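You operate a simulated robot arm through the tools that you are given. There is no shell and no other tool.

You are at the controls of a simulated robot arm. One attempt, no reset.

## Task
Swap the green band in the pulley case for the blue one.
Fine: both bands are the wall bench's; open the lid, lay the old band on the bench beside the case, fit the other on both pulleys, shut the lid. Drop, pinch and damage nothing, leave nothing switched on.

It is judged by the outcome, as a careful person would: the job done as asked, and still so three seconds after it is handed in. It fails if anything else is knocked over, pushed out of place, dropped, spilled or broken. A push-on lid holds only when it is set on centred and level and pressed home; a screw cap is set on level and turned clockwise until tight.

## Robot
A 7-joint arm with a two-finger parallel gripper, fixed in place. Base frame: the origin is on the floor under the middle of its stand, x ahead of it, y to its left, z up. Units: m, degrees, N and s.
With the tool pointing down near the work surface it reaches from about 0.3 to 0.7 m from the base axis. Its first joint turns from -66.0 to 66.0 degrees. Payload 1.57 kg.
Tool frame: the origin (TCP) lies between the finger pads and is the grasp point; the fingertips stand 0.03 m ahead of it; z points along the fingers, y is the line along which they close. The gripper opens to 0.11 m. The fingers are 0.024 m wide and 0.012 m thick; the gripper's body (0.048 by 0.112 m) begins 0.078 m behind the TCP.
Orientation is told as [roll, pitch, yaw] about the base's x, y, z axes, in that order, counted from this pose: with the fingers straight down and closing along the base's y, the tool's x points along the base's -x, its y along +y and its z along -z.

## Interface
- The arm moves only by the tool apply_moves. Its argument "commands" is text: rows parted by semicolons, each of 7 numbers parted by spaces: the shift along the base's x, y, z in m, then the turn, a rotation vector about the base's x, y, z in rad, then the closure, from 0 (fully open) to 1 (shut). In form: x y z rx ry rz claw; .... A call has 1 to 20 rows; each row is the pose to reach, as a shift and turn from the pose commanded when the call began. Each row takes 0.2 s and may step no farther than 0.05 m and 8.6 degrees from the row before; otherwise, or with a gripper value out of range, the whole call is refused. A pose out of reach is approached as far as the arm can. The call stops where the force on the tool passes 90 N (or 10 N more than at its start, if that is more) or the arm is blocked; 0.2 s more then pass. Each finger travels about 0.108 m/s and halts on what it meets, pressing with about 21 N; the grip force reading is that of the motor and also rises with nothing between the fingers. The clock runs only during rows and for 0.2 s after the last one: add rows that repeat a pose to give the fingers time. The reply holds the time, the measured pose of the TCP, the force on the tool along the base axes, the opening and the grip force, in the units named above and with some noise, with the torque about the TCP (base axes, N m) and any sound that the robot's microphone picked up.
- Cameras (640 x 400 px; columns grow to the right, rows downward): "scene" is fixed at [0.136, -0.3728, 1.4202]; the picture's right is [0.96, -0.28, 0.00], its down [-0.12, -0.42, -0.90] and it looks along [0.25, 0.87, -0.43] (base axes); focal length 247 px, centre (320, 200). "wrist" rides on the gripper at [0.07, 0.016, -0.141] in the tool frame; the picture's right is [-0.23, 0.97, 0.00], its down [-0.86, -0.20, -0.48] and it looks along [-0.47, -0.11, 0.88] (tool axes); focal length 222 px, centre (320, 200). There is no depth. A picture from a camera that has moved, and an enlarged one, comes with that camera's place and axes in the base frame and with its lens.
- capture(camera): a new picture of that camera. No time passes.
- zoom(camera, box): a new picture of the part [left, top, right, bottom] of that camera's present view, enlarged. No time passes.
- hand_in(): hands the job in; it is judged then, once.

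Nothing tells you positions but the pictures and the camera data. Unless the task says otherwise, let go and move clear before handing in.

The tools are called after "Emit:" as name(argument=value, ...) on one line, values as JSON. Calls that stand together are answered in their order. apply_moves: Moves the arm, as the interface text tells. Its arguments: {"type":"object","properties":{"commands":{"type":"string"}},"required":["commands"]} The other tools are called the same way: capture (camera) takes a picture; zoom (camera, box) takes an enlarged picture of a part of a camera's view; hand_in () hands the job in.

At the start:

```text
time: 0.0
ee_pos: [0.3602, -0.0133, 1.3227]
ee_rot: [0.0, 0.0, 0.0]
contact_force: [-0.4, 0.7, -0.9]
torque: [0.01, -0.01, 0.03]
opening: 0.1099
grasp_force: 0.2
```

scene: 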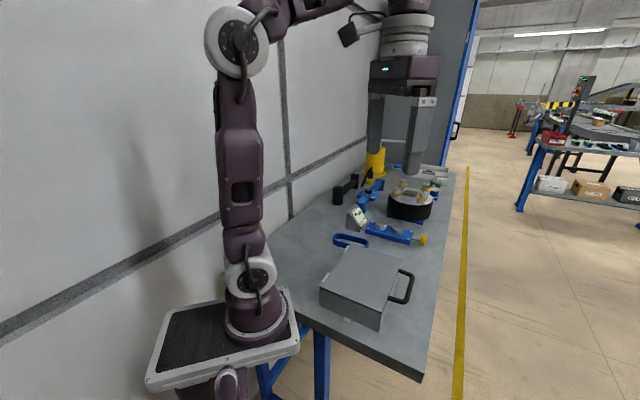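
wrist: 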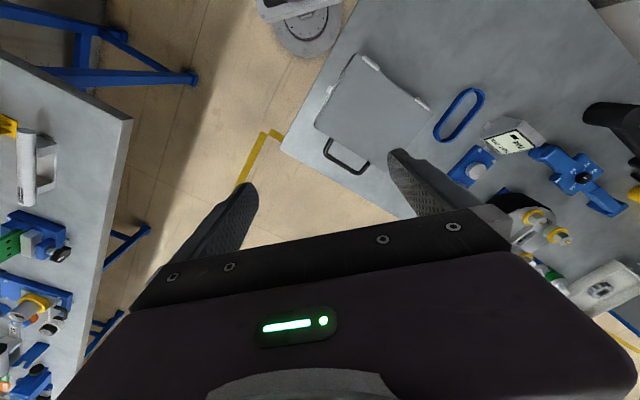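

I see a bench with a grey case (lid shut, black handle), a blue band lying beside it, and other devices beyond. I'll look closer before moving.

Emit:
zoom(camera="scene", box=[300, 220, 460, 320])

Emit:
zoom(camera="wrist", box=[270, 30, 530, 190])

Emit:
zoom(camera="scene", box=[320, 140, 480, 260])

Emit:
zoom(camera="wrist", box=[0, 80, 160, 400])

```text
4.00 times, centred on (380, 270) of scene
camera zoom: at [0.136, -0.3728, 1.4202], right [0.96, -0.28, 0.0], down [-0.12, -0.42, -0.9], along [0.25, 0.87, -0.43], focal length 990 px, centre (80, -80)
```

zoom: 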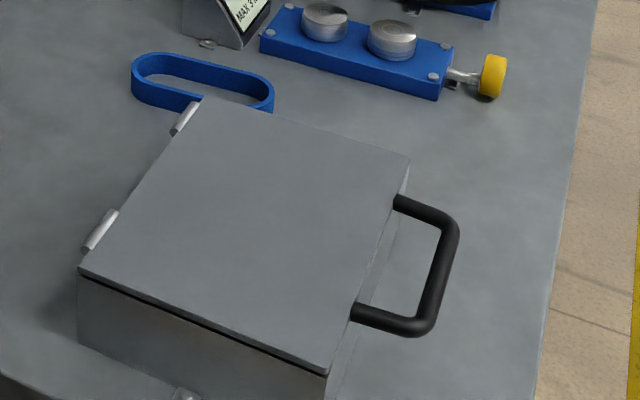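

```text
2.46 times, centred on (400, 110) of wrist
camera zoom: at [0.2916, 0.0034, 1.4638], right [0.23, 0.97, 0.0], down [0.86, -0.2, 0.48], along [0.47, -0.11, -0.88], focal length 547 px, centre (123, 422)
```

zoom: 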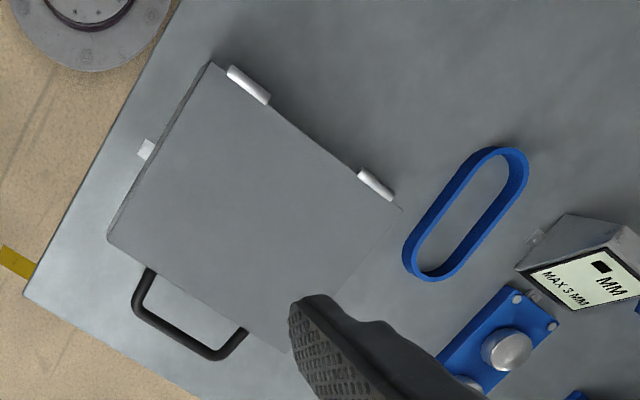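

```text
3.33 times, centred on (400, 200) of scene
camera zoom: at [0.136, -0.3728, 1.4202], right [0.96, -0.28, 0.0], down [-0.12, -0.42, -0.9], along [0.25, 0.87, -0.43], focal length 825 px, centre (53, 200)
```

zoom: 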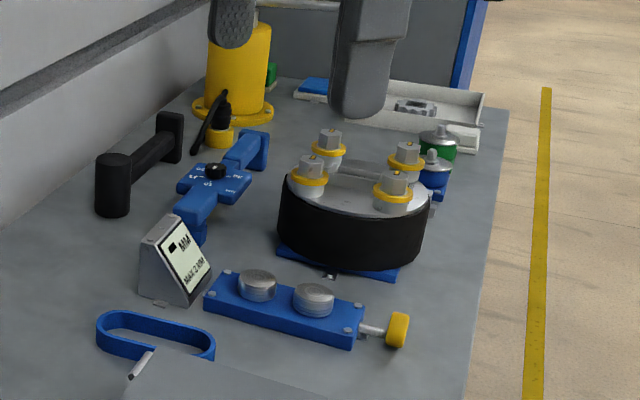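

```text
1.25 times, centred on (80, 240) of wrist
camera zoom: at [0.2916, 0.0034, 1.4638], right [0.23, 0.97, 0.0], down [0.86, -0.2, 0.48], along [0.47, -0.11, -0.88], focal length 278 px, centre (620, 150)
```

zoom: 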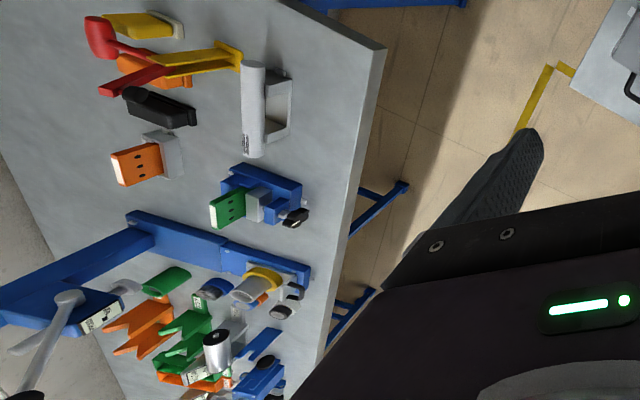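

The case is a roughly 0.20 × 0.15 m box turned about 45°. Its lid centre is near (0.39, 0.085, 0.97), the hinges are on the far-left side and the handle faces +x/−y. The blue band lies near (0.44, 0.30) on the bench at z≈0.905. I'll move closer with the wrist camera to study the case, the placard and the band.

Emit:
apply_moves(commands="0.02 0.0226 -0.024 0 0 0 0; 0.04 0.0452 -0.048 0 0 0 0; 0.06 0.0678 -0.072 0 0 0 0; 0.08 0.0904 -0.096 0 0 0 0; 0.10 0.113 -0.12 0 0 0 0")

Emit:
capture(camera="wrist")

Emit:
capture(camera="scene")

```text
time: 1.2
ee_pos: [0.4606, 0.101, 1.2021]
ee_rot: [0.1, -0.1, 0.0]
contact_force: [0.1, 0.5, -0.2]
torque: [0.0, 0.01, 0.0]
opening: 0.1101
grasp_force: 0.0
```

```text
taken
camera wrist: at [0.3907, 0.1158, 1.3441], right [0.23, 0.97, 0.0], down [0.85, -0.2, 0.48], along [0.47, -0.11, -0.88], focal length 222 px, centre (320, 200)
```

wrist: 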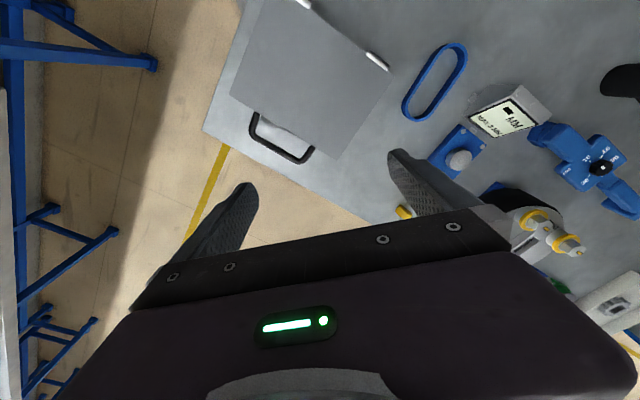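

```text
taken
```

scene: 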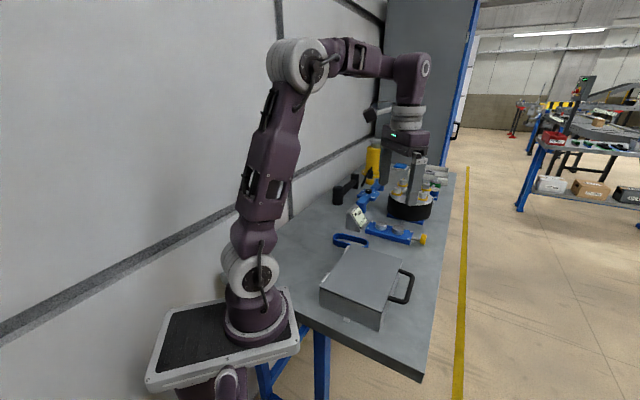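

Emit:
zoom(camera="wrist", box=[210, 60, 370, 180])

Emit:
zoom(camera="wrist", box=[380, 20, 560, 140])

Emit:
zoom(camera="scene", box=[360, 250, 430, 340])

```text
3.33 times, centred on (290, 120) of wrist
camera zoom: at [0.3907, 0.1158, 1.3441], right [0.23, 0.97, 0.0], down [0.85, -0.2, 0.48], along [0.47, -0.11, -0.88], focal length 740 px, centre (420, 467)
```

zoom: 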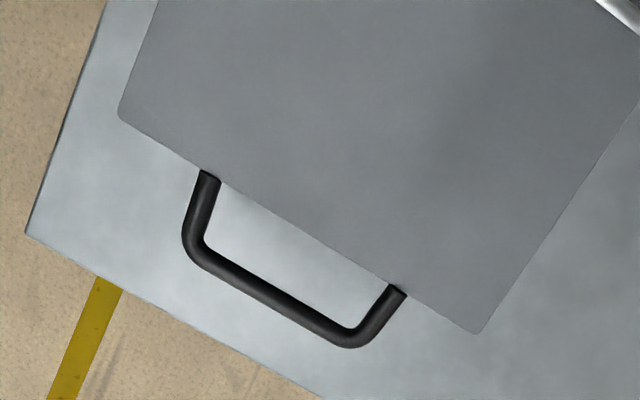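

```text
3.33 times, centred on (470, 80) of wrist
camera zoom: at [0.3907, 0.1158, 1.3441], right [0.23, 0.97, 0.0], down [0.85, -0.2, 0.48], along [0.47, -0.11, -0.88], focal length 740 px, centre (-180, 600)
```

zoom: 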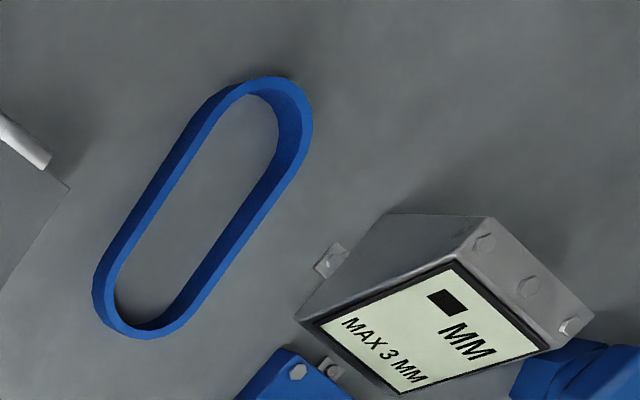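

```text
4.44 times, centred on (395, 295) of scene
camera zoom: at [0.136, -0.3728, 1.4202], right [0.96, -0.28, 0.0], down [-0.12, -0.42, -0.9], along [0.25, 0.87, -0.43], focal length 1100 px, centre (-13, -222)
```

zoom: 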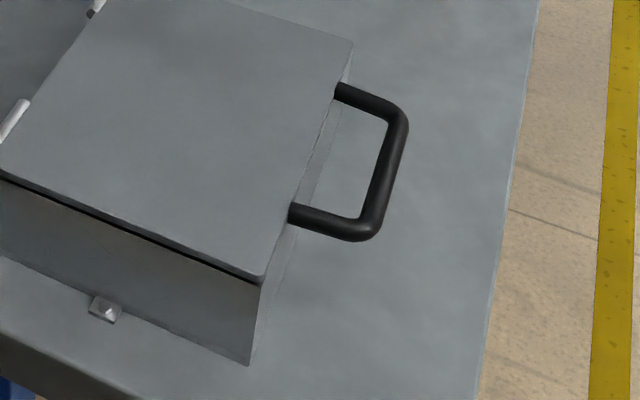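

The handle bar seems to be on the lid's front edge near (0.482, 0.014, 0.946). The "MAX 3 MM" gauge, the roller block and the dial belong to other fixtures and will be left alone. I'll go above the handle with the fingers turned to close across the bar (yaw +45°) and look again.

Emit:
apply_moves(commands="0.0036 -0.0146 -0.023 0 0 0.131 0.2; 0.0071 -0.0292 -0.046 0 0 0.262 0.3; 0.0107 -0.0438 -0.069 0 0 0.393 0.4; 0.0143 -0.0583 -0.092 0 0 0.524 0.5; 0.0178 -0.0729 -0.115 0 0 0.6545 0.6; 0.0214 -0.0875 -0.138 0 0 0.7854 0.6; 0.0214 -0.0875 -0.138 0 0 0.7854 0.6")

Emit:
capture(camera="wrist")

Emit:
capture(camera="scene")

```text
time: 2.8
ee_pos: [0.481, 0.0126, 1.0636]
ee_rot: [0.0, 0.0, 45.2]
contact_force: [-0.4, -0.4, 0.5]
torque: [0.0, 0.01, 0.03]
opening: 0.044
grasp_force: 0.0
```

```text
taken
camera wrist: at [0.4203, -0.0261, 1.2056], right [-0.53, 0.85, 0.0], down [0.74, 0.47, 0.48], along [0.41, 0.25, -0.88], focal length 222 px, centre (320, 200)
```

wrist: 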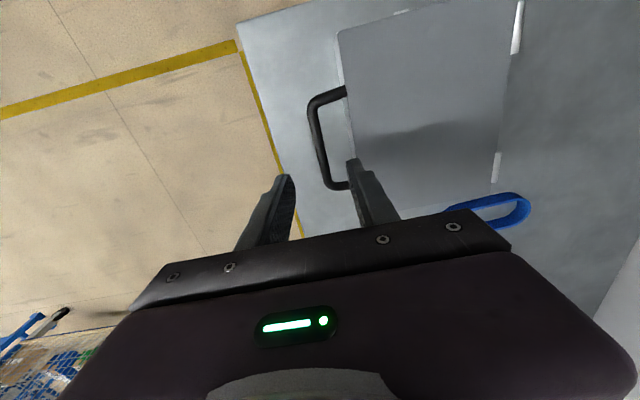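

```text
taken
```

scene: 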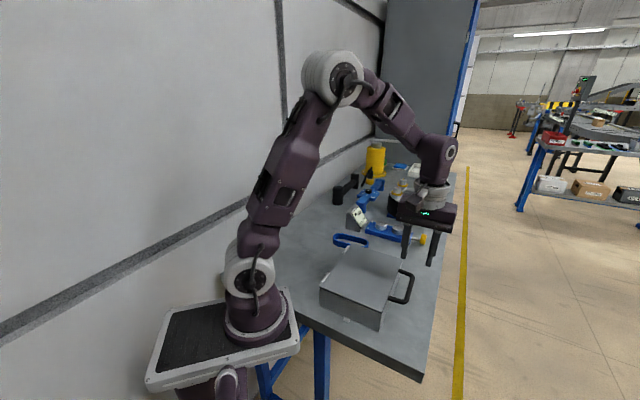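

Emit:
zoom(camera="wrist", box=[270, 60, 430, 220])

Emit:
zoom(camera="scene", box=[310, 240, 430, 340])

```text
2.50 times, centred on (350, 140) of wrist
camera zoom: at [0.4203, -0.0261, 1.2056], right [-0.53, 0.85, 0.0], down [0.74, 0.47, 0.48], along [0.41, 0.25, -0.88], focal length 555 px, centre (245, 350)
```

zoom: 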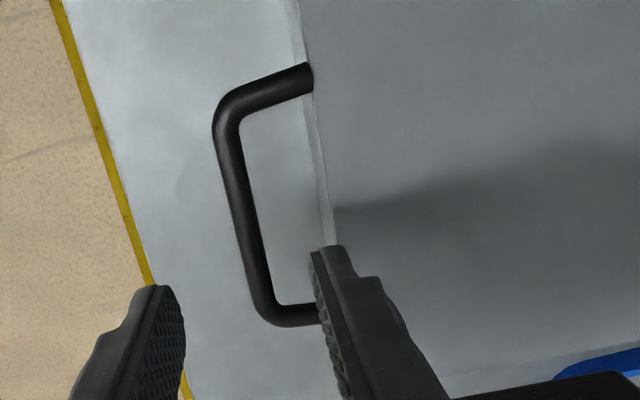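

```text
4.00 times, centred on (370, 290) of scene
camera zoom: at [0.136, -0.3728, 1.4202], right [0.96, -0.28, 0.0], down [-0.12, -0.42, -0.9], along [0.25, 0.87, -0.43], focal length 990 px, centre (120, -160)
```

zoom: 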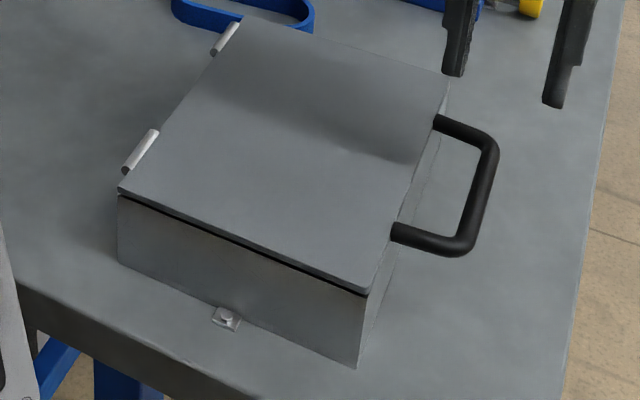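

The gripper is nearly centred over the handle bar, which lies at n≈0.330 with t≈0.35 along it. I'll narrow the fingers and come down to just above the bar for a final check.

Emit:
apply_moves(commands="-0.0005 0.0007 -0.025 0 0 0 0.69; -0.0008 0.0012 -0.05 0 0 0 0.69; -0.0008 0.0012 -0.05 0 0 0 0.69")

Emit:
capture(camera="wrist")

Emit:
zoom(camera="scene", box=[370, 230, 450, 310])

```text
time: 3.6
ee_pos: [0.4808, 0.0139, 1.0138]
ee_rot: [0.1, -0.1, 45.0]
contact_force: [-0.3, -0.5, 0.5]
torque: [-0.02, 0.02, 0.01]
opening: 0.0342
grasp_force: 0.0
```

```text
taken
camera wrist: at [0.4213, -0.0237, 1.1563], right [-0.53, 0.85, 0.0], down [0.75, 0.46, 0.48], along [0.41, 0.25, -0.88], focal length 222 px, centre (320, 200)
```

wrist: 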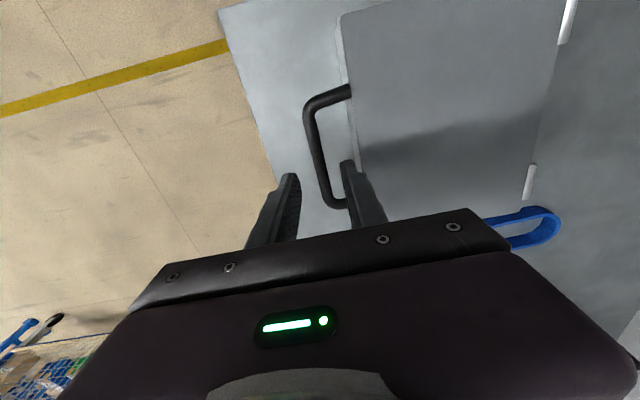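

```text
5.00 times, centred on (410, 270) of scene
camera zoom: at [0.136, -0.3728, 1.4202], right [0.96, -0.28, 0.0], down [-0.12, -0.42, -0.9], along [0.25, 0.87, -0.43], focal length 1237 px, centre (-130, -150)
```

zoom: 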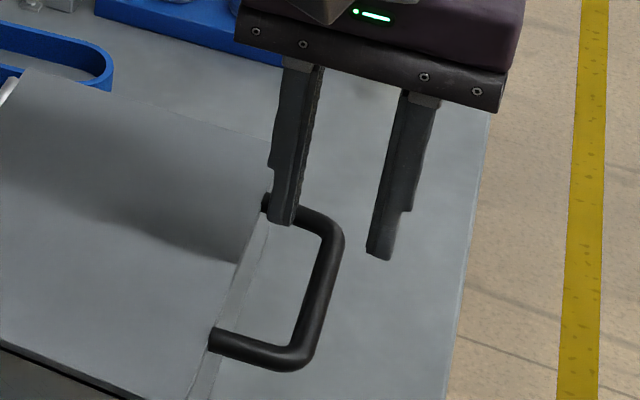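

Emit:
zoom(camera="wrist", box=[260, 80, 400, 220])

```text
2.86 times, centred on (330, 150) of wrist
camera zoom: at [0.4213, -0.0237, 1.1563], right [-0.53, 0.85, 0.0], down [0.75, 0.46, 0.48], along [0.41, 0.25, -0.88], focal length 635 px, centre (291, 343)
```

zoom: 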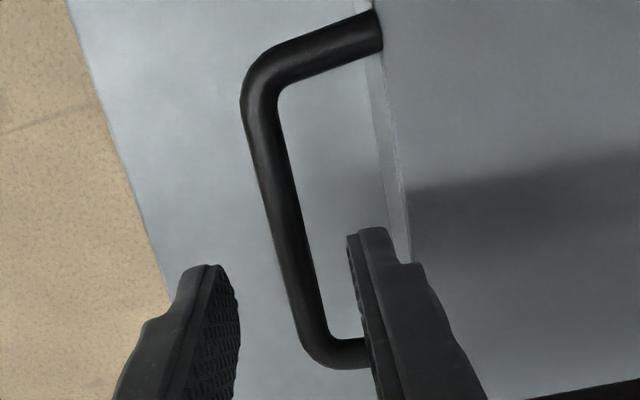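

The bar is centred between the fingers within about 1 mm. I'll go down so the bar lies just ahead of the TCP, then close on it.

Emit:
apply_moves(commands="0 0 -0.02 0 0 0 0.69; 0 0 -0.04 0 0 0 0.69; 0 0 -0.058 0 0 0 0.69; 0 0 -0.058 0 0 0 0.69")

Emit:
zoom(camera="wrist", box=[240, 80, 400, 240])

Emit:
zoom(camera="scene", box=[370, 230, 450, 310])

```text
time: 4.6
ee_pos: [0.4818, 0.0138, 0.9555]
ee_rot: [-0.1, -0.1, 45.0]
contact_force: [-0.6, -0.5, -0.5]
torque: [0.01, -0.05, -0.04]
opening: 0.0339
grasp_force: 0.1
```

```text
2.50 times, centred on (320, 160) of wrist
camera zoom: at [0.4213, -0.0244, 1.0976], right [-0.53, 0.85, 0.0], down [0.75, 0.46, 0.48], along [0.41, 0.25, -0.88], focal length 555 px, centre (320, 300)
```

zoom: 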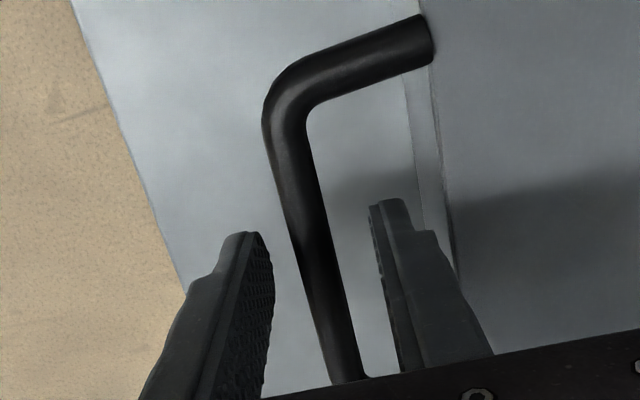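

```text
5.00 times, centred on (410, 270) of scene
camera zoom: at [0.136, -0.3728, 1.4202], right [0.96, -0.28, 0.0], down [-0.12, -0.42, -0.9], along [0.25, 0.87, -0.43], focal length 1237 px, centre (-130, -150)
```

zoom: 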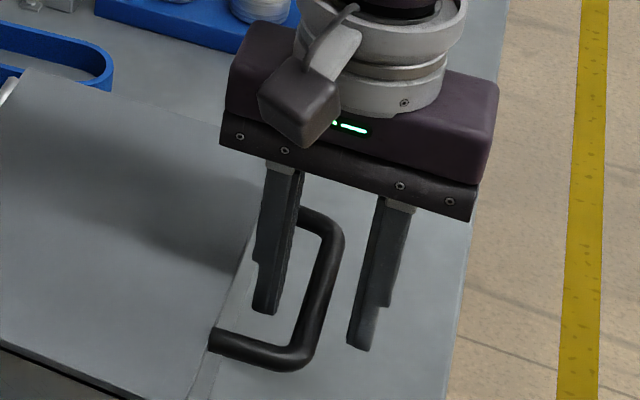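

The bar is between the fingers and clear of both, so I'll close the gripper.

Emit:
apply_moves(commands="0 0 0 0 0 0 0.8; 0 0 0 0 0 0 0.9; 0 0 0 0 0 0 1; 0 0 0 0 0 0 1")

Emit:
zoom(camera="wrist", box=[240, 80, 400, 240])

```text
time: 5.6
ee_pos: [0.4817, 0.0142, 0.9569]
ee_rot: [0.0, 0.1, 45.0]
contact_force: [3.5, -2.4, -1.2]
torque: [-0.05, 0.0, 0.0]
opening: 0.0137
grasp_force: 29.7
```

```text
2.50 times, centred on (320, 160) of wrist
camera zoom: at [0.4214, -0.0246, 1.0978], right [-0.53, 0.85, 0.0], down [0.75, 0.46, 0.48], along [0.41, 0.25, -0.88], focal length 555 px, centre (320, 300)
```

zoom: 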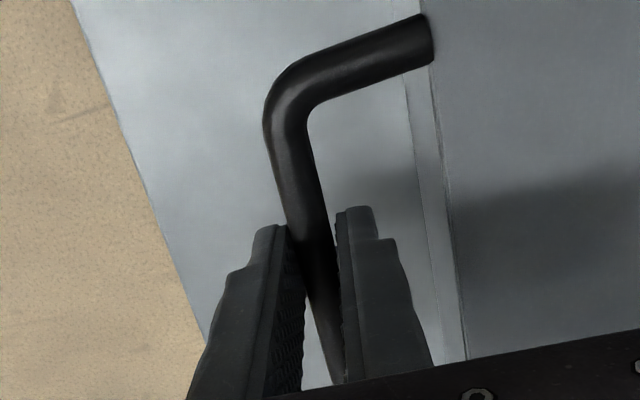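

The handle is gripped, with a bar about 13.7 mm thick. I take the hinge line to be at n≈0.1275, giving an arc radius of about 0.203 m. I'll lift gently along that arc and watch the forces.

Emit:
apply_moves(commands="-0.0005 0.0005 0.0177 0 0 0 1; -0.0022 0.0022 0.0353 0 0 0 1; -0.0049 0.0049 0.0525 0 0 0 1")

Emit:
capture(camera="scene")

Emit:
capture(camera="wrist")

```text
time: 6.4
ee_pos: [0.4764, 0.0175, 1.0091]
ee_rot: [-0.1, 0.0, 45.0]
contact_force: [10.8, -18.3, 1.3]
torque: [-0.57, 0.06, 0.03]
opening: 0.0137
grasp_force: 30.2
```

```text
taken
```

scene: 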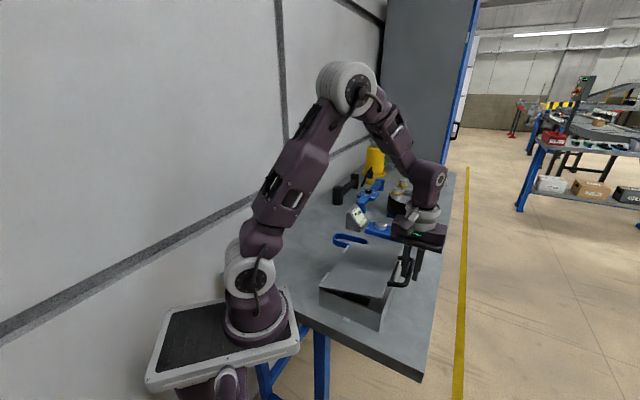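

```text
taken
camera wrist: at [0.4165, -0.0195, 1.151], right [-0.53, 0.85, 0.0], down [0.75, 0.46, 0.48], along [0.41, 0.25, -0.88], focal length 222 px, centre (320, 200)
```

wrist: 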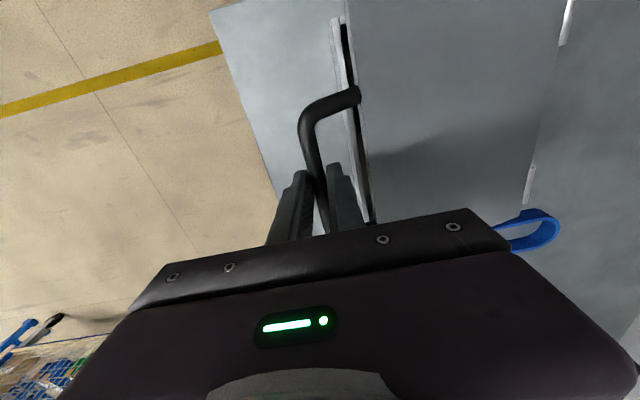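

The lid is opening with a modest 20 N pull toward +n, so the true arc is slightly wider than I commanded. I'll continue to about 45° with the arc corrected.

Emit:
apply_moves(commands="-0.0037 0.0037 0.0202 0 0 0 1; -0.0085 0.0085 0.0366 0 0 0 1; -0.0143 0.0143 0.0523 0 0 0 1; -0.0210 0.0210 0.0672 0 0 0 1; -0.0286 0.0286 0.0813 0 0 0 1; -0.0371 0.0371 0.0943 0 0 0 1")

Emit:
capture(camera="scene")

Emit:
capture(camera="wrist")

```text
time: 7.8
ee_pos: [0.4405, 0.0569, 1.1047]
ee_rot: [0.1, -0.1, 45.1]
contact_force: [3.2, 0.2, -3.1]
torque: [0.4, -0.57, -0.05]
opening: 0.014
grasp_force: 30.8
```

```text
taken
```

scene: 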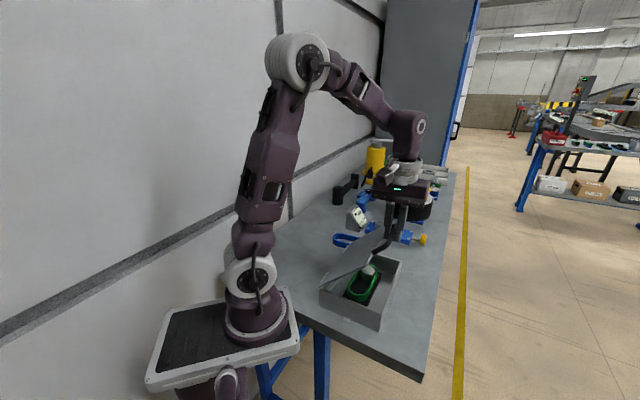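

```text
taken
camera wrist: at [0.3797, 0.0186, 1.2457], right [-0.53, 0.85, 0.0], down [0.74, 0.46, 0.48], along [0.41, 0.26, -0.88], focal length 222 px, centre (320, 200)
```

wrist: 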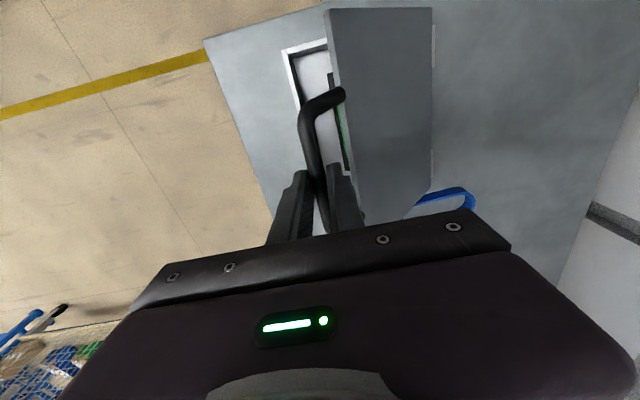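

The forces are near zero, so the arc model fits. The green band is visible inside. I'll continue opening to about 80°.

Emit:
apply_moves(commands="-0.0092 0.0092 0.0120 0 0 0 1; -0.0192 0.0192 0.0228 0 0 0 1; -0.0297 0.0297 0.0323 0 0 0 1; -0.0408 0.0408 0.0405 0 0 0 1; -0.0524 0.0524 0.0473 0 0 0 1; -0.0643 0.0643 0.0526 0 0 0 1; -0.0765 0.0765 0.0564 0 0 0 1")

Emit:
capture(camera="scene")

Emit:
capture(camera="wrist")

```text
time: 9.4
ee_pos: [0.3628, 0.1318, 1.1596]
ee_rot: [0.1, 0.0, 45.1]
contact_force: [9.1, 6.9, -6.2]
torque: [0.09, -0.29, 0.09]
opening: 0.0134
grasp_force: 30.6
```

```text
taken
```

scene: 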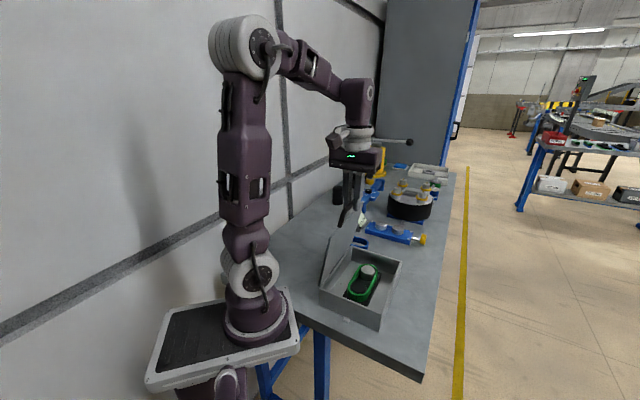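

```text
taken
camera wrist: at [0.3027, 0.0935, 1.3014], right [-0.53, 0.85, 0.0], down [0.75, 0.46, 0.48], along [0.41, 0.25, -0.88], focal length 222 px, centre (320, 200)
```

wrist: 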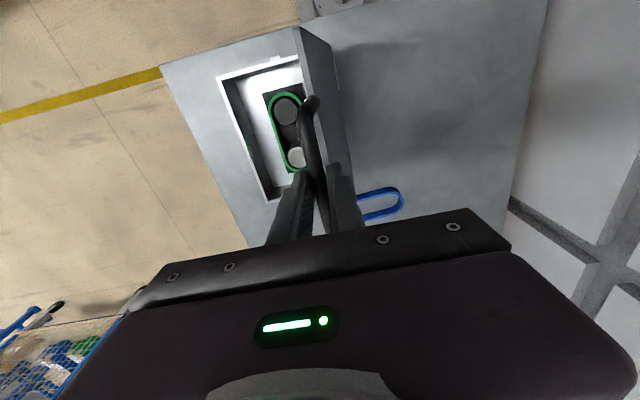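

Emit:
zoom(camera="scene", box=[300, 210, 420, 330])

Emit:
zoom(camera="wrist", box=[200, 20, 420, 240])

```text
3.33 times, centred on (360, 270) of scene
camera zoom: at [0.1364, -0.3726, 1.4202], right [0.96, -0.28, 0.0], down [-0.12, -0.42, -0.9], along [0.25, 0.87, -0.43], focal length 825 px, centre (187, -33)
```

zoom: 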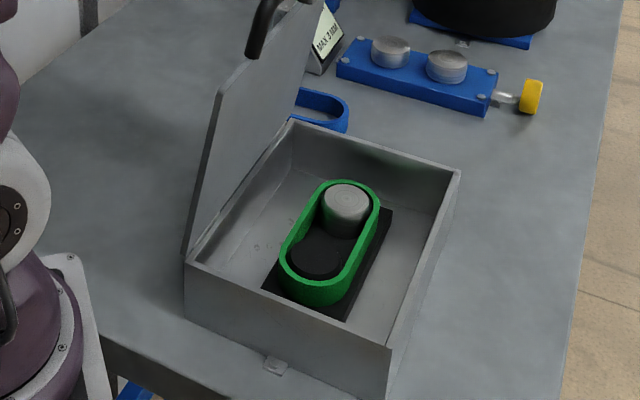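

```text
1.82 times, centred on (310, 130) of wrist
camera zoom: at [0.3027, 0.0935, 1.3014], right [-0.53, 0.85, 0.0], down [0.75, 0.46, 0.48], along [0.41, 0.25, -0.88], focal length 404 px, centre (338, 327)
```

zoom: 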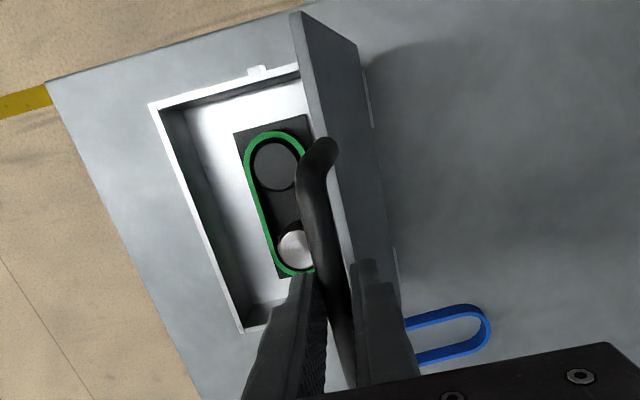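

The lid is at about 80° and two pulleys with the green band lie along the case's long axis. I'll continue carefully past vertical to find where the lid rests.

Emit:
apply_moves(commands="-0.0117 0.0131 0.0023 0 0 0 1; -0.0240 0.0260 0.0031 0 0 0 1; -0.0365 0.0385 0.0023 0 0 0 1")

Emit:
zoom(camera="scene", box=[280, 180, 420, 330])

```text
time: 10.2
ee_pos: [0.3254, 0.1694, 1.1607]
ee_rot: [0.0, 0.2, 45.0]
contact_force: [-11.5, -12.7, 9.8]
torque: [-0.47, 0.34, 0.04]
opening: 0.0138
grasp_force: 30.9
```

```text
2.67 times, centred on (350, 255) of scene
camera zoom: at [0.1355, -0.3733, 1.4201], right [0.96, -0.28, 0.0], down [-0.12, -0.42, -0.9], along [0.25, 0.87, -0.43], focal length 660 px, centre (240, 53)
```

zoom: 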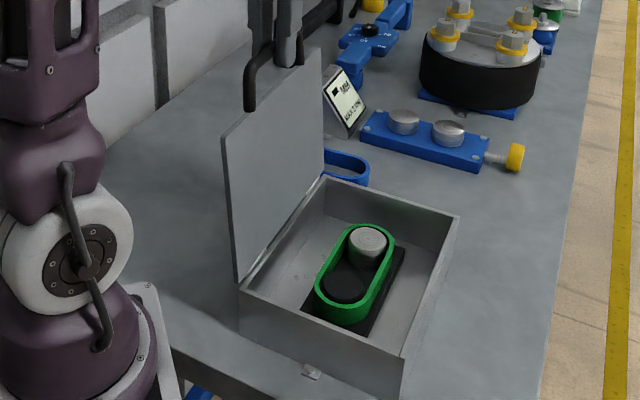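

Emit:
apply_moves(commands="-0.0068 0.0056 -0.0010 0 0 0 1; -0.0130 0.0118 -0.0023 0 0 0 1; -0.0130 0.0118 -0.0023 0 0 0 1")

Emit:
zoom(camera="wrist", box=[180, 0, 420, 240])

```text
time: 11.0
ee_pos: [0.3121, 0.1817, 1.1595]
ee_rot: [0.0, 0.1, 45.0]
contact_force: [-10.5, -13.3, -12.8]
torque: [-0.26, 0.25, -0.01]
opening: 0.0137
grasp_force: 30.1
```

```text
1.67 times, centred on (300, 120) of wrist
camera zoom: at [0.2531, 0.1449, 1.302], right [-0.53, 0.85, 0.0], down [0.75, 0.46, 0.48], along [0.4, 0.25, -0.88], focal length 370 px, centre (353, 333)
```

zoom: 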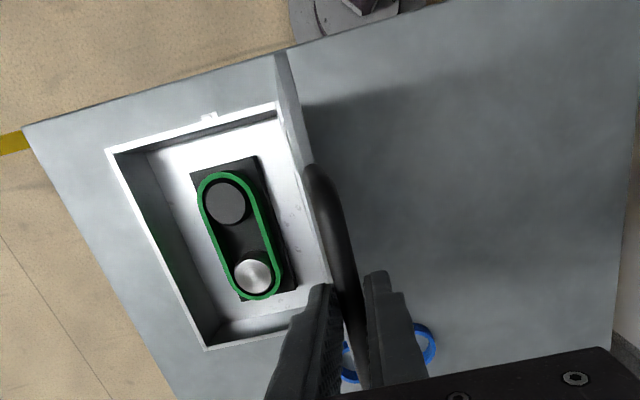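

Emit:
apply_moves(commands="-0.0067 0.0053 -0.0017 0 0 0 1; -0.0129 0.0115 -0.0038 0 0 0 1; -0.0129 0.0115 -0.0038 0 0 0 1")

Emit:
capture(camera="scene")

```text
time: 11.8
ee_pos: [0.2998, 0.1955, 1.1579]
ee_rot: [0.0, -0.2, 45.0]
contact_force: [-5.5, -0.9, 12.7]
torque: [-0.05, 0.03, -0.04]
opening: 0.0135
grasp_force: 30.2
```

```text
taken
```

scene: 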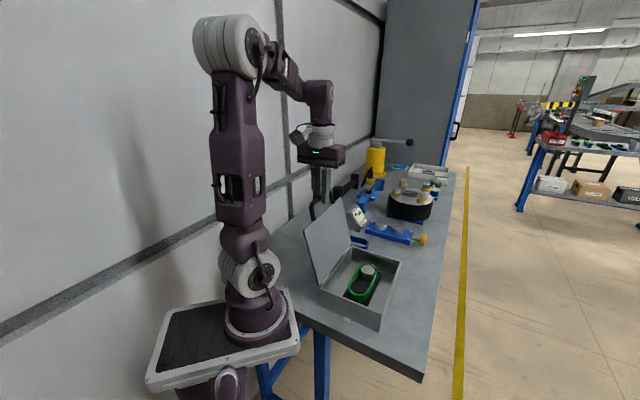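

Emit:
apply_moves(commands="-0.0060 0.0060 -0.0020 0 0 0 1; -0.0119 0.0119 -0.0048 0 0 0 1; -0.0119 0.0119 -0.0048 0 0 0 1")

Emit:
zoom(camera="scene", box=[260, 180, 420, 330])

```text
time: 12.6
ee_pos: [0.2951, 0.1997, 1.1522]
ee_rot: [-1.0, -0.2, 44.8]
contact_force: [53.8, -49.6, 28.2]
torque: [-0.71, -0.82, 0.09]
opening: 0.0257
grasp_force: 36.9
```

```text
2.67 times, centred on (340, 255) of scene
camera zoom: at [0.1375, -0.3747, 1.4195], right [0.96, -0.28, 0.0], down [-0.12, -0.42, -0.9], along [0.25, 0.87, -0.43], focal length 660 px, centre (267, 53)
```

zoom: 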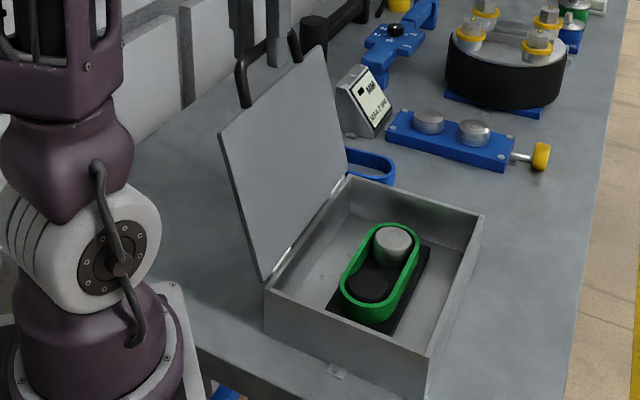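

The lid has met its stop at about 106° and is pressing on the gripper, so I'll back off slightly to relieve the force before letting go.

Emit:
apply_moves(commands="0.0045 -0.0045 0.002 0 0 0 1; 0.0085 -0.0085 0.0035 0 0 0 1; 0.0085 -0.0085 0.0035 0 0 0 1; 0.0085 -0.0085 0.0035 0 0 0 1")

Emit:
zoom(camera="scene", box=[260, 180, 420, 330])

Emit:
capture(camera="wrist")

```text
time: 13.6
ee_pos: [0.2994, 0.1947, 1.1535]
ee_rot: [-0.4, -0.1, 45.1]
contact_force: [33.4, -31.7, -20.9]
torque: [-0.36, -0.26, -0.08]
opening: 0.014
grasp_force: 30.3
```

```text
2.67 times, centred on (340, 255) of scene
camera zoom: at [0.1373, -0.3738, 1.4198], right [0.96, -0.28, 0.0], down [-0.12, -0.42, -0.9], along [0.25, 0.87, -0.43], focal length 660 px, centre (267, 53)
```

zoom: 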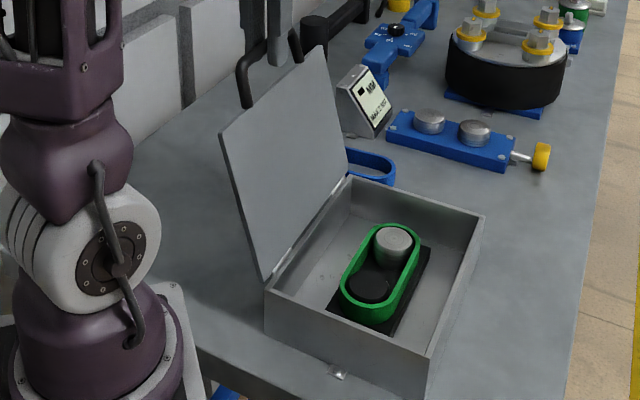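

```text
taken
camera wrist: at [0.2385, 0.1584, 1.2959], right [-0.53, 0.85, -0.01], down [0.74, 0.47, 0.48], along [0.41, 0.25, -0.88], focal length 222 px, centre (320, 200)
```

wrist: 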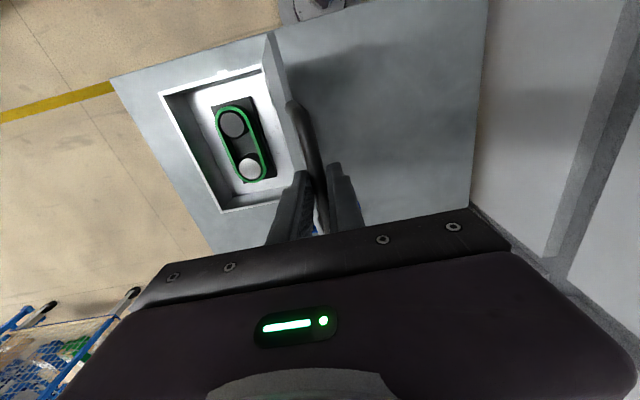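

Emit:
apply_moves(commands="0.0028 -0.0028 -0.0012 0 0 0 1; 0.0028 -0.0028 -0.0012 0 0 0 1")

```text
time: 14.2
ee_pos: [0.3008, 0.1949, 1.1534]
ee_rot: [0.2, -0.1, 45.1]
contact_force: [-0.9, -19.5, 15.7]
torque: [-0.24, 0.02, -0.11]
opening: 0.0139
grasp_force: 30.1
```

The forces are small now, so I'll release the handle and rise straight up.

Emit:
apply_moves(commands="0 0 0 0 0 0 0.85; 0 0 0 0 0 0 0.75; 0 0 0 0 0 0 0.68; 0 0 0 0 0 0 0.68")

Emit:
capture(camera="wrist")

Emit:
zoom(camera="scene", box=[260, 150, 420, 330])

```text
time: 15.2
ee_pos: [0.3, 0.1961, 1.1533]
ee_rot: [-0.1, 0.0, 45.0]
contact_force: [0.0, 1.6, -0.2]
torque: [0.02, -0.01, 0.02]
opening: 0.035
grasp_force: 0.1
```

```text
taken
camera wrist: at [0.2402, 0.1576, 1.2951], right [-0.53, 0.85, 0.0], down [0.75, 0.46, 0.48], along [0.41, 0.25, -0.88], focal length 222 px, centre (320, 200)
```

wrist: 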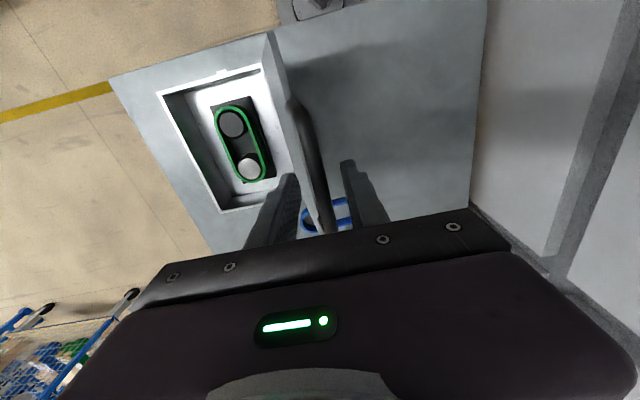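

```text
2.22 times, centred on (340, 240) of scene
camera zoom: at [0.136, -0.3728, 1.4202], right [0.96, -0.28, 0.0], down [-0.12, -0.42, -0.9], along [0.25, 0.87, -0.43], focal length 550 px, centre (276, 111)
```

zoom: 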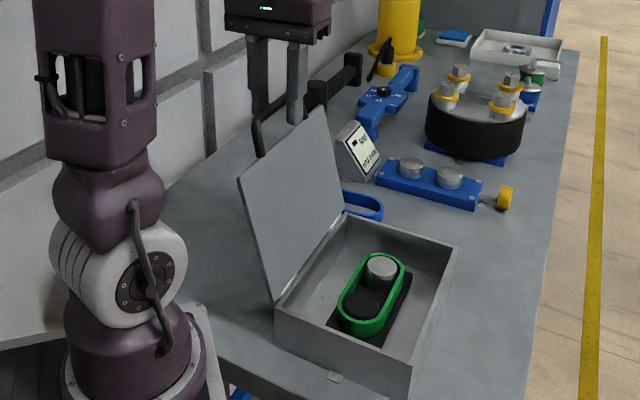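

The lid stays at its open stop by itself. I'll rise clear of the handle and move over the case for a close look at the pulleys and green band.

Emit:
apply_moves(commands="0 0 0.03 0 0 0 0.68; 0 0 0.065 0 0 0 0.68; 0.029 -0.019 0.065 0 0 0 0.6; 0.058 -0.038 0.065 0 0 0 0.5; 0.087 -0.057 0.065 0 0 0 0.4; 0.115 -0.076 0.06 0 0 0 0.3; 0.115 -0.076 0.03 0 0 0 0.3; 0.115 -0.076 0.0 0 0 0 0.3; 0.115 -0.076 0.0 0 0 0 0.3")

Emit:
capture(camera="wrist")

Emit:
zoom(camera="scene", box=[290, 180, 430, 340])

```text
time: 17.2
ee_pos: [0.4118, 0.1215, 1.1524]
ee_rot: [0.0, 0.0, 45.0]
contact_force: [0.2, -0.5, 1.0]
torque: [0.02, -0.01, 0.03]
opening: 0.0771
grasp_force: 0.0
```

```text
taken
camera wrist: at [0.3518, 0.0827, 1.2946], right [-0.53, 0.85, 0.0], down [0.75, 0.46, 0.48], along [0.41, 0.25, -0.88], focal length 222 px, centre (320, 200)
```

wrist: 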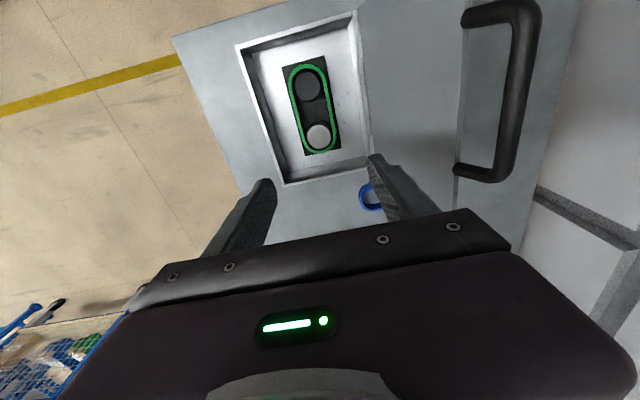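

```text
2.50 times, centred on (360, 260) of scene
camera zoom: at [0.136, -0.3728, 1.4202], right [0.96, -0.28, 0.0], down [-0.12, -0.42, -0.9], along [0.25, 0.87, -0.43], focal length 618 px, centre (220, 50)
```

zoom: 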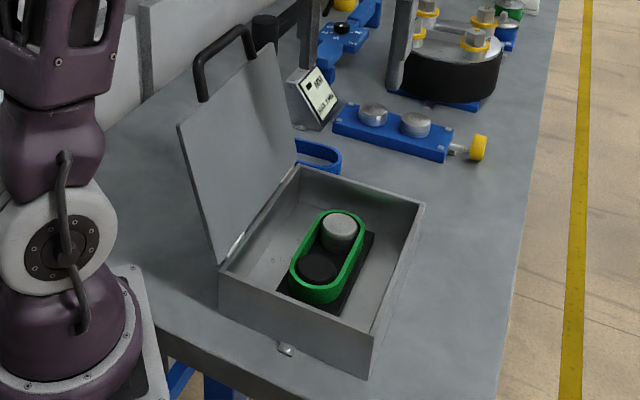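

Emit:
zoom(camera="wrist", box=[230, 0, 390, 190])

Emit:
zoom(camera="wrist", box=[275, 50, 355, 170])

Emit:
zoom(camera="scene", box=[335, 250, 405, 310])

```text
2.11 times, centred on (310, 95) of wrist
camera zoom: at [0.3518, 0.0827, 1.2946], right [-0.53, 0.85, 0.0], down [0.75, 0.46, 0.48], along [0.41, 0.25, -0.88], focal length 468 px, centre (341, 421)
```

zoom: 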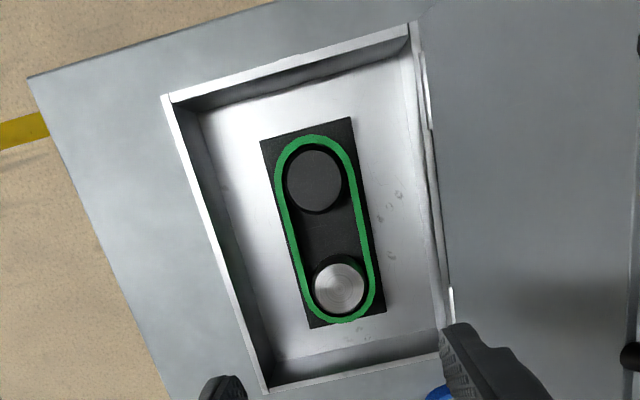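

```text
3.33 times, centred on (315, 110) of wrist
camera zoom: at [0.3518, 0.0827, 1.2946], right [-0.53, 0.85, 0.0], down [0.75, 0.46, 0.48], along [0.41, 0.25, -0.88], focal length 740 px, centre (337, 500)
```

zoom: 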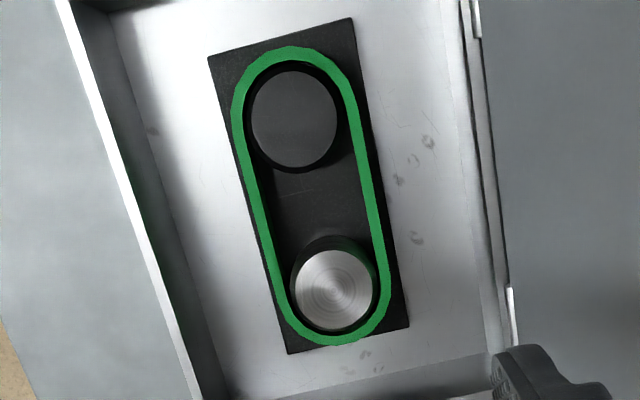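

```text
6.67 times, centred on (370, 280) of scene
camera zoom: at [0.136, -0.3728, 1.4202], right [0.96, -0.28, 0.0], down [-0.12, -0.42, -0.9], along [0.25, 0.87, -0.43], focal length 1649 px, centre (-13, -333)
```

zoom: 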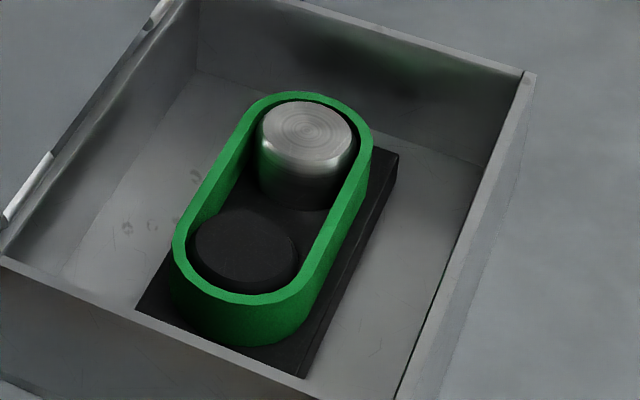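

The green band sits loosely round two pulleys, a black one near (0.368, 0.070) and a silver one near (0.423, 0.125), with its top at about z 0.927. I'll move down over its centre for a closer look before gripping it across its width.

Emit:
apply_moves(commands="-0.0054 -0.0078 -0.04 0 0 0 0.3; -0.0108 -0.0155 -0.08 0 0 0 0.3; -0.0162 -0.0233 -0.12 0 0 0 0.3; -0.0162 -0.0233 -0.12 0 0 0 0.3")

Emit:
capture(camera="wrist")

Emit:
zoom(camera="wrist", box=[250, 20, 390, 210])

Emit:
zoom(camera="scene", box=[320, 230, 420, 330])

```text
time: 18.2
ee_pos: [0.3964, 0.094, 1.0343]
ee_rot: [-0.1, 0.0, 45.0]
contact_force: [-0.1, -0.8, -0.5]
torque: [0.02, 0.05, 0.0]
opening: 0.0767
grasp_force: 0.2
```

```text
taken
camera wrist: at [0.3358, 0.0554, 1.175], right [-0.53, 0.85, 0.0], down [0.75, 0.46, 0.48], along [0.41, 0.25, -0.88], focal length 222 px, centre (320, 200)
```

wrist: 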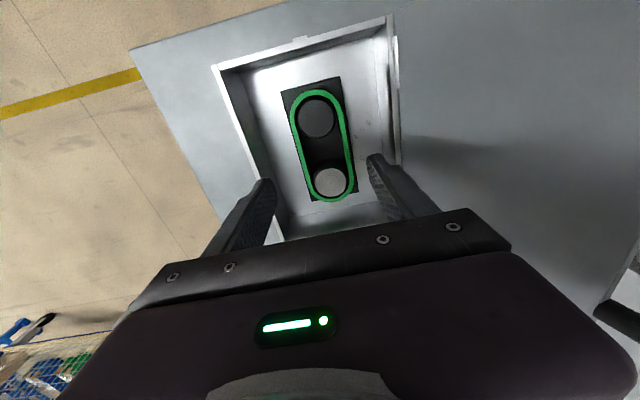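

```text
2.11 times, centred on (320, 115) of wrist
camera zoom: at [0.3358, 0.0554, 1.175], right [-0.53, 0.85, 0.0], down [0.75, 0.46, 0.48], along [0.41, 0.25, -0.88], focal length 468 px, centre (320, 379)
```

zoom: 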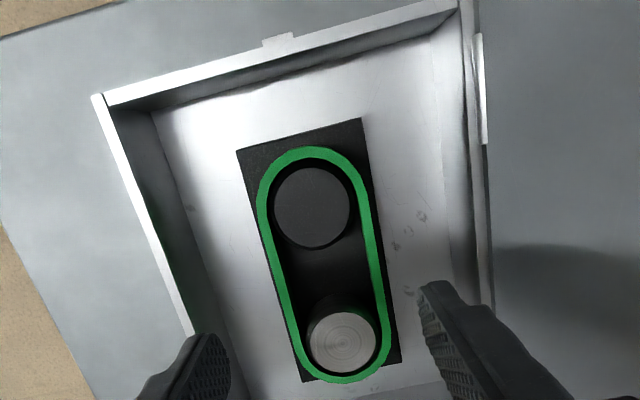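

```text
4.00 times, centred on (370, 280) of scene
camera zoom: at [0.136, -0.3728, 1.4202], right [0.96, -0.28, 0.0], down [-0.12, -0.42, -0.9], along [0.25, 0.87, -0.43], focal length 990 px, centre (120, -120)
```

zoom: 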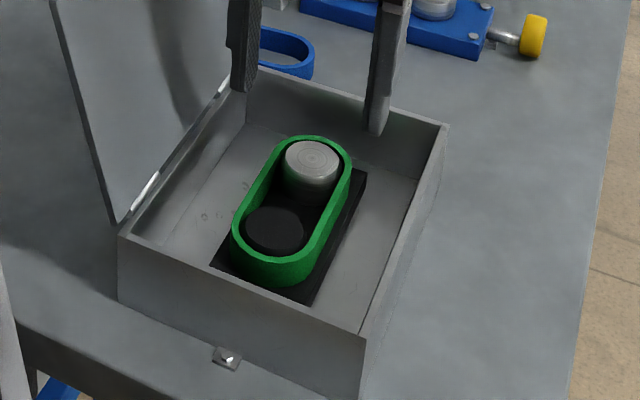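

Emit:
zoom(camera="scene", box=[340, 255, 400, 310])

Emit:
zoom(camera="wrist", box=[270, 70, 370, 220])

```text
7.27 times, centred on (370, 282) of scene
camera zoom: at [0.136, -0.3728, 1.4202], right [0.96, -0.28, 0.0], down [-0.12, -0.42, -0.9], along [0.25, 0.87, -0.43], focal length 1799 px, centre (-44, -400)
```

zoom: 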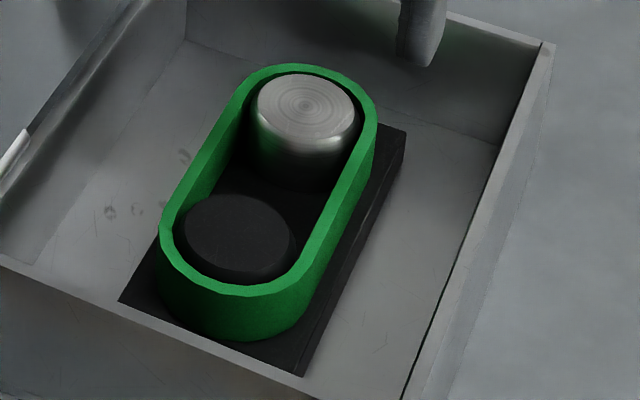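

```text
2.67 times, centred on (320, 145) of wrist
camera zoom: at [0.3358, 0.0554, 1.175], right [-0.53, 0.85, 0.0], down [0.75, 0.46, 0.48], along [0.41, 0.25, -0.88], focal length 592 px, centre (320, 347)
```

zoom: 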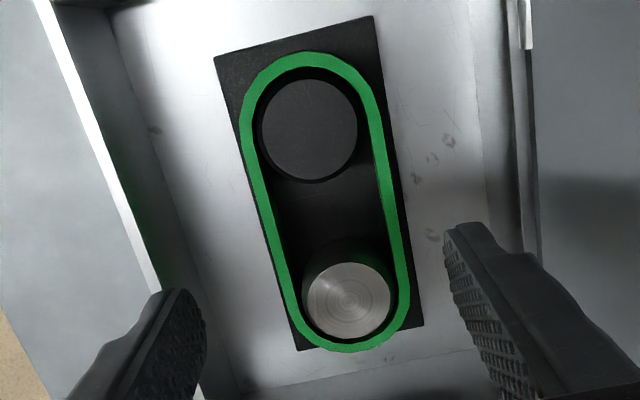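

The band's top is near z 0.927 and the plate under it near 0.906. I'll lower the open fingers on both sides of the band, keeping the tips just above the plate.

Emit:
apply_moves(commands="0 0.0029 -0.03 0 0 0 0.3; 0 0.0029 -0.06 0 0 0 0.3; 0 0.0029 -0.08 0 0 0 0.3; 0 0.0029 -0.09 0 0 0 0.3; 0 0.0029 -0.09 0 0 0 0.3")

Emit:
capture(camera="wrist")

Emit:
zoom(camera="scene", box=[330, 230, 410, 310])

```text
time: 19.4
ee_pos: [0.3994, 0.0985, 0.9435]
ee_rot: [0.0, 0.0, 45.0]
contact_force: [0.3, -0.7, 0.1]
torque: [0.01, -0.03, -0.01]
opening: 0.0768
grasp_force: 0.1
```

```text
taken
camera wrist: at [0.3386, 0.0602, 1.084], right [-0.53, 0.85, 0.0], down [0.75, 0.46, 0.48], along [0.41, 0.25, -0.88], focal length 222 px, centre (320, 200)
```

wrist: 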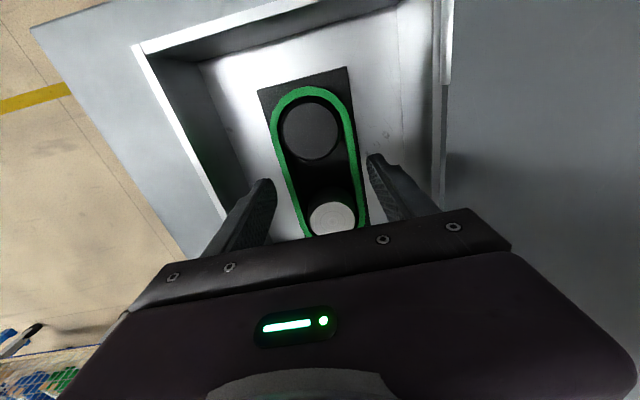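

```text
5.00 times, centred on (370, 270) of scene
camera zoom: at [0.136, -0.3728, 1.4202], right [0.96, -0.28, 0.0], down [-0.12, -0.42, -0.9], along [0.25, 0.87, -0.43], focal length 1237 px, centre (70, -150)
```

zoom: 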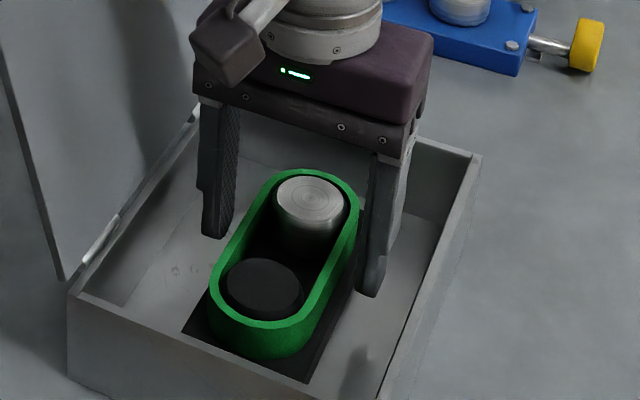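

Emit:
zoom(camera="wrist", box=[230, 80, 420, 240])

```text
2.50 times, centred on (325, 160) of wrist
camera zoom: at [0.3386, 0.0602, 1.084], right [-0.53, 0.85, 0.0], down [0.75, 0.46, 0.48], along [0.41, 0.25, -0.88], focal length 555 px, centre (308, 300)
```

zoom: 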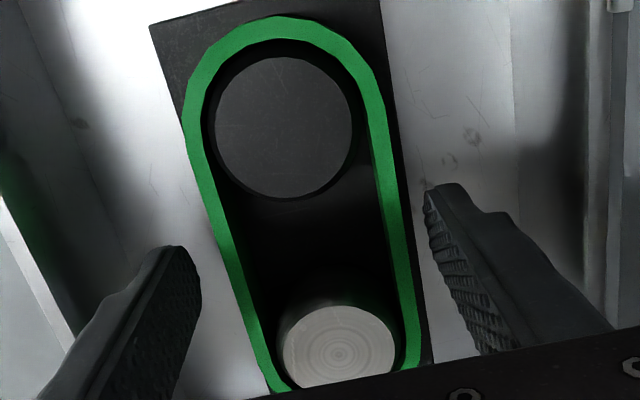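

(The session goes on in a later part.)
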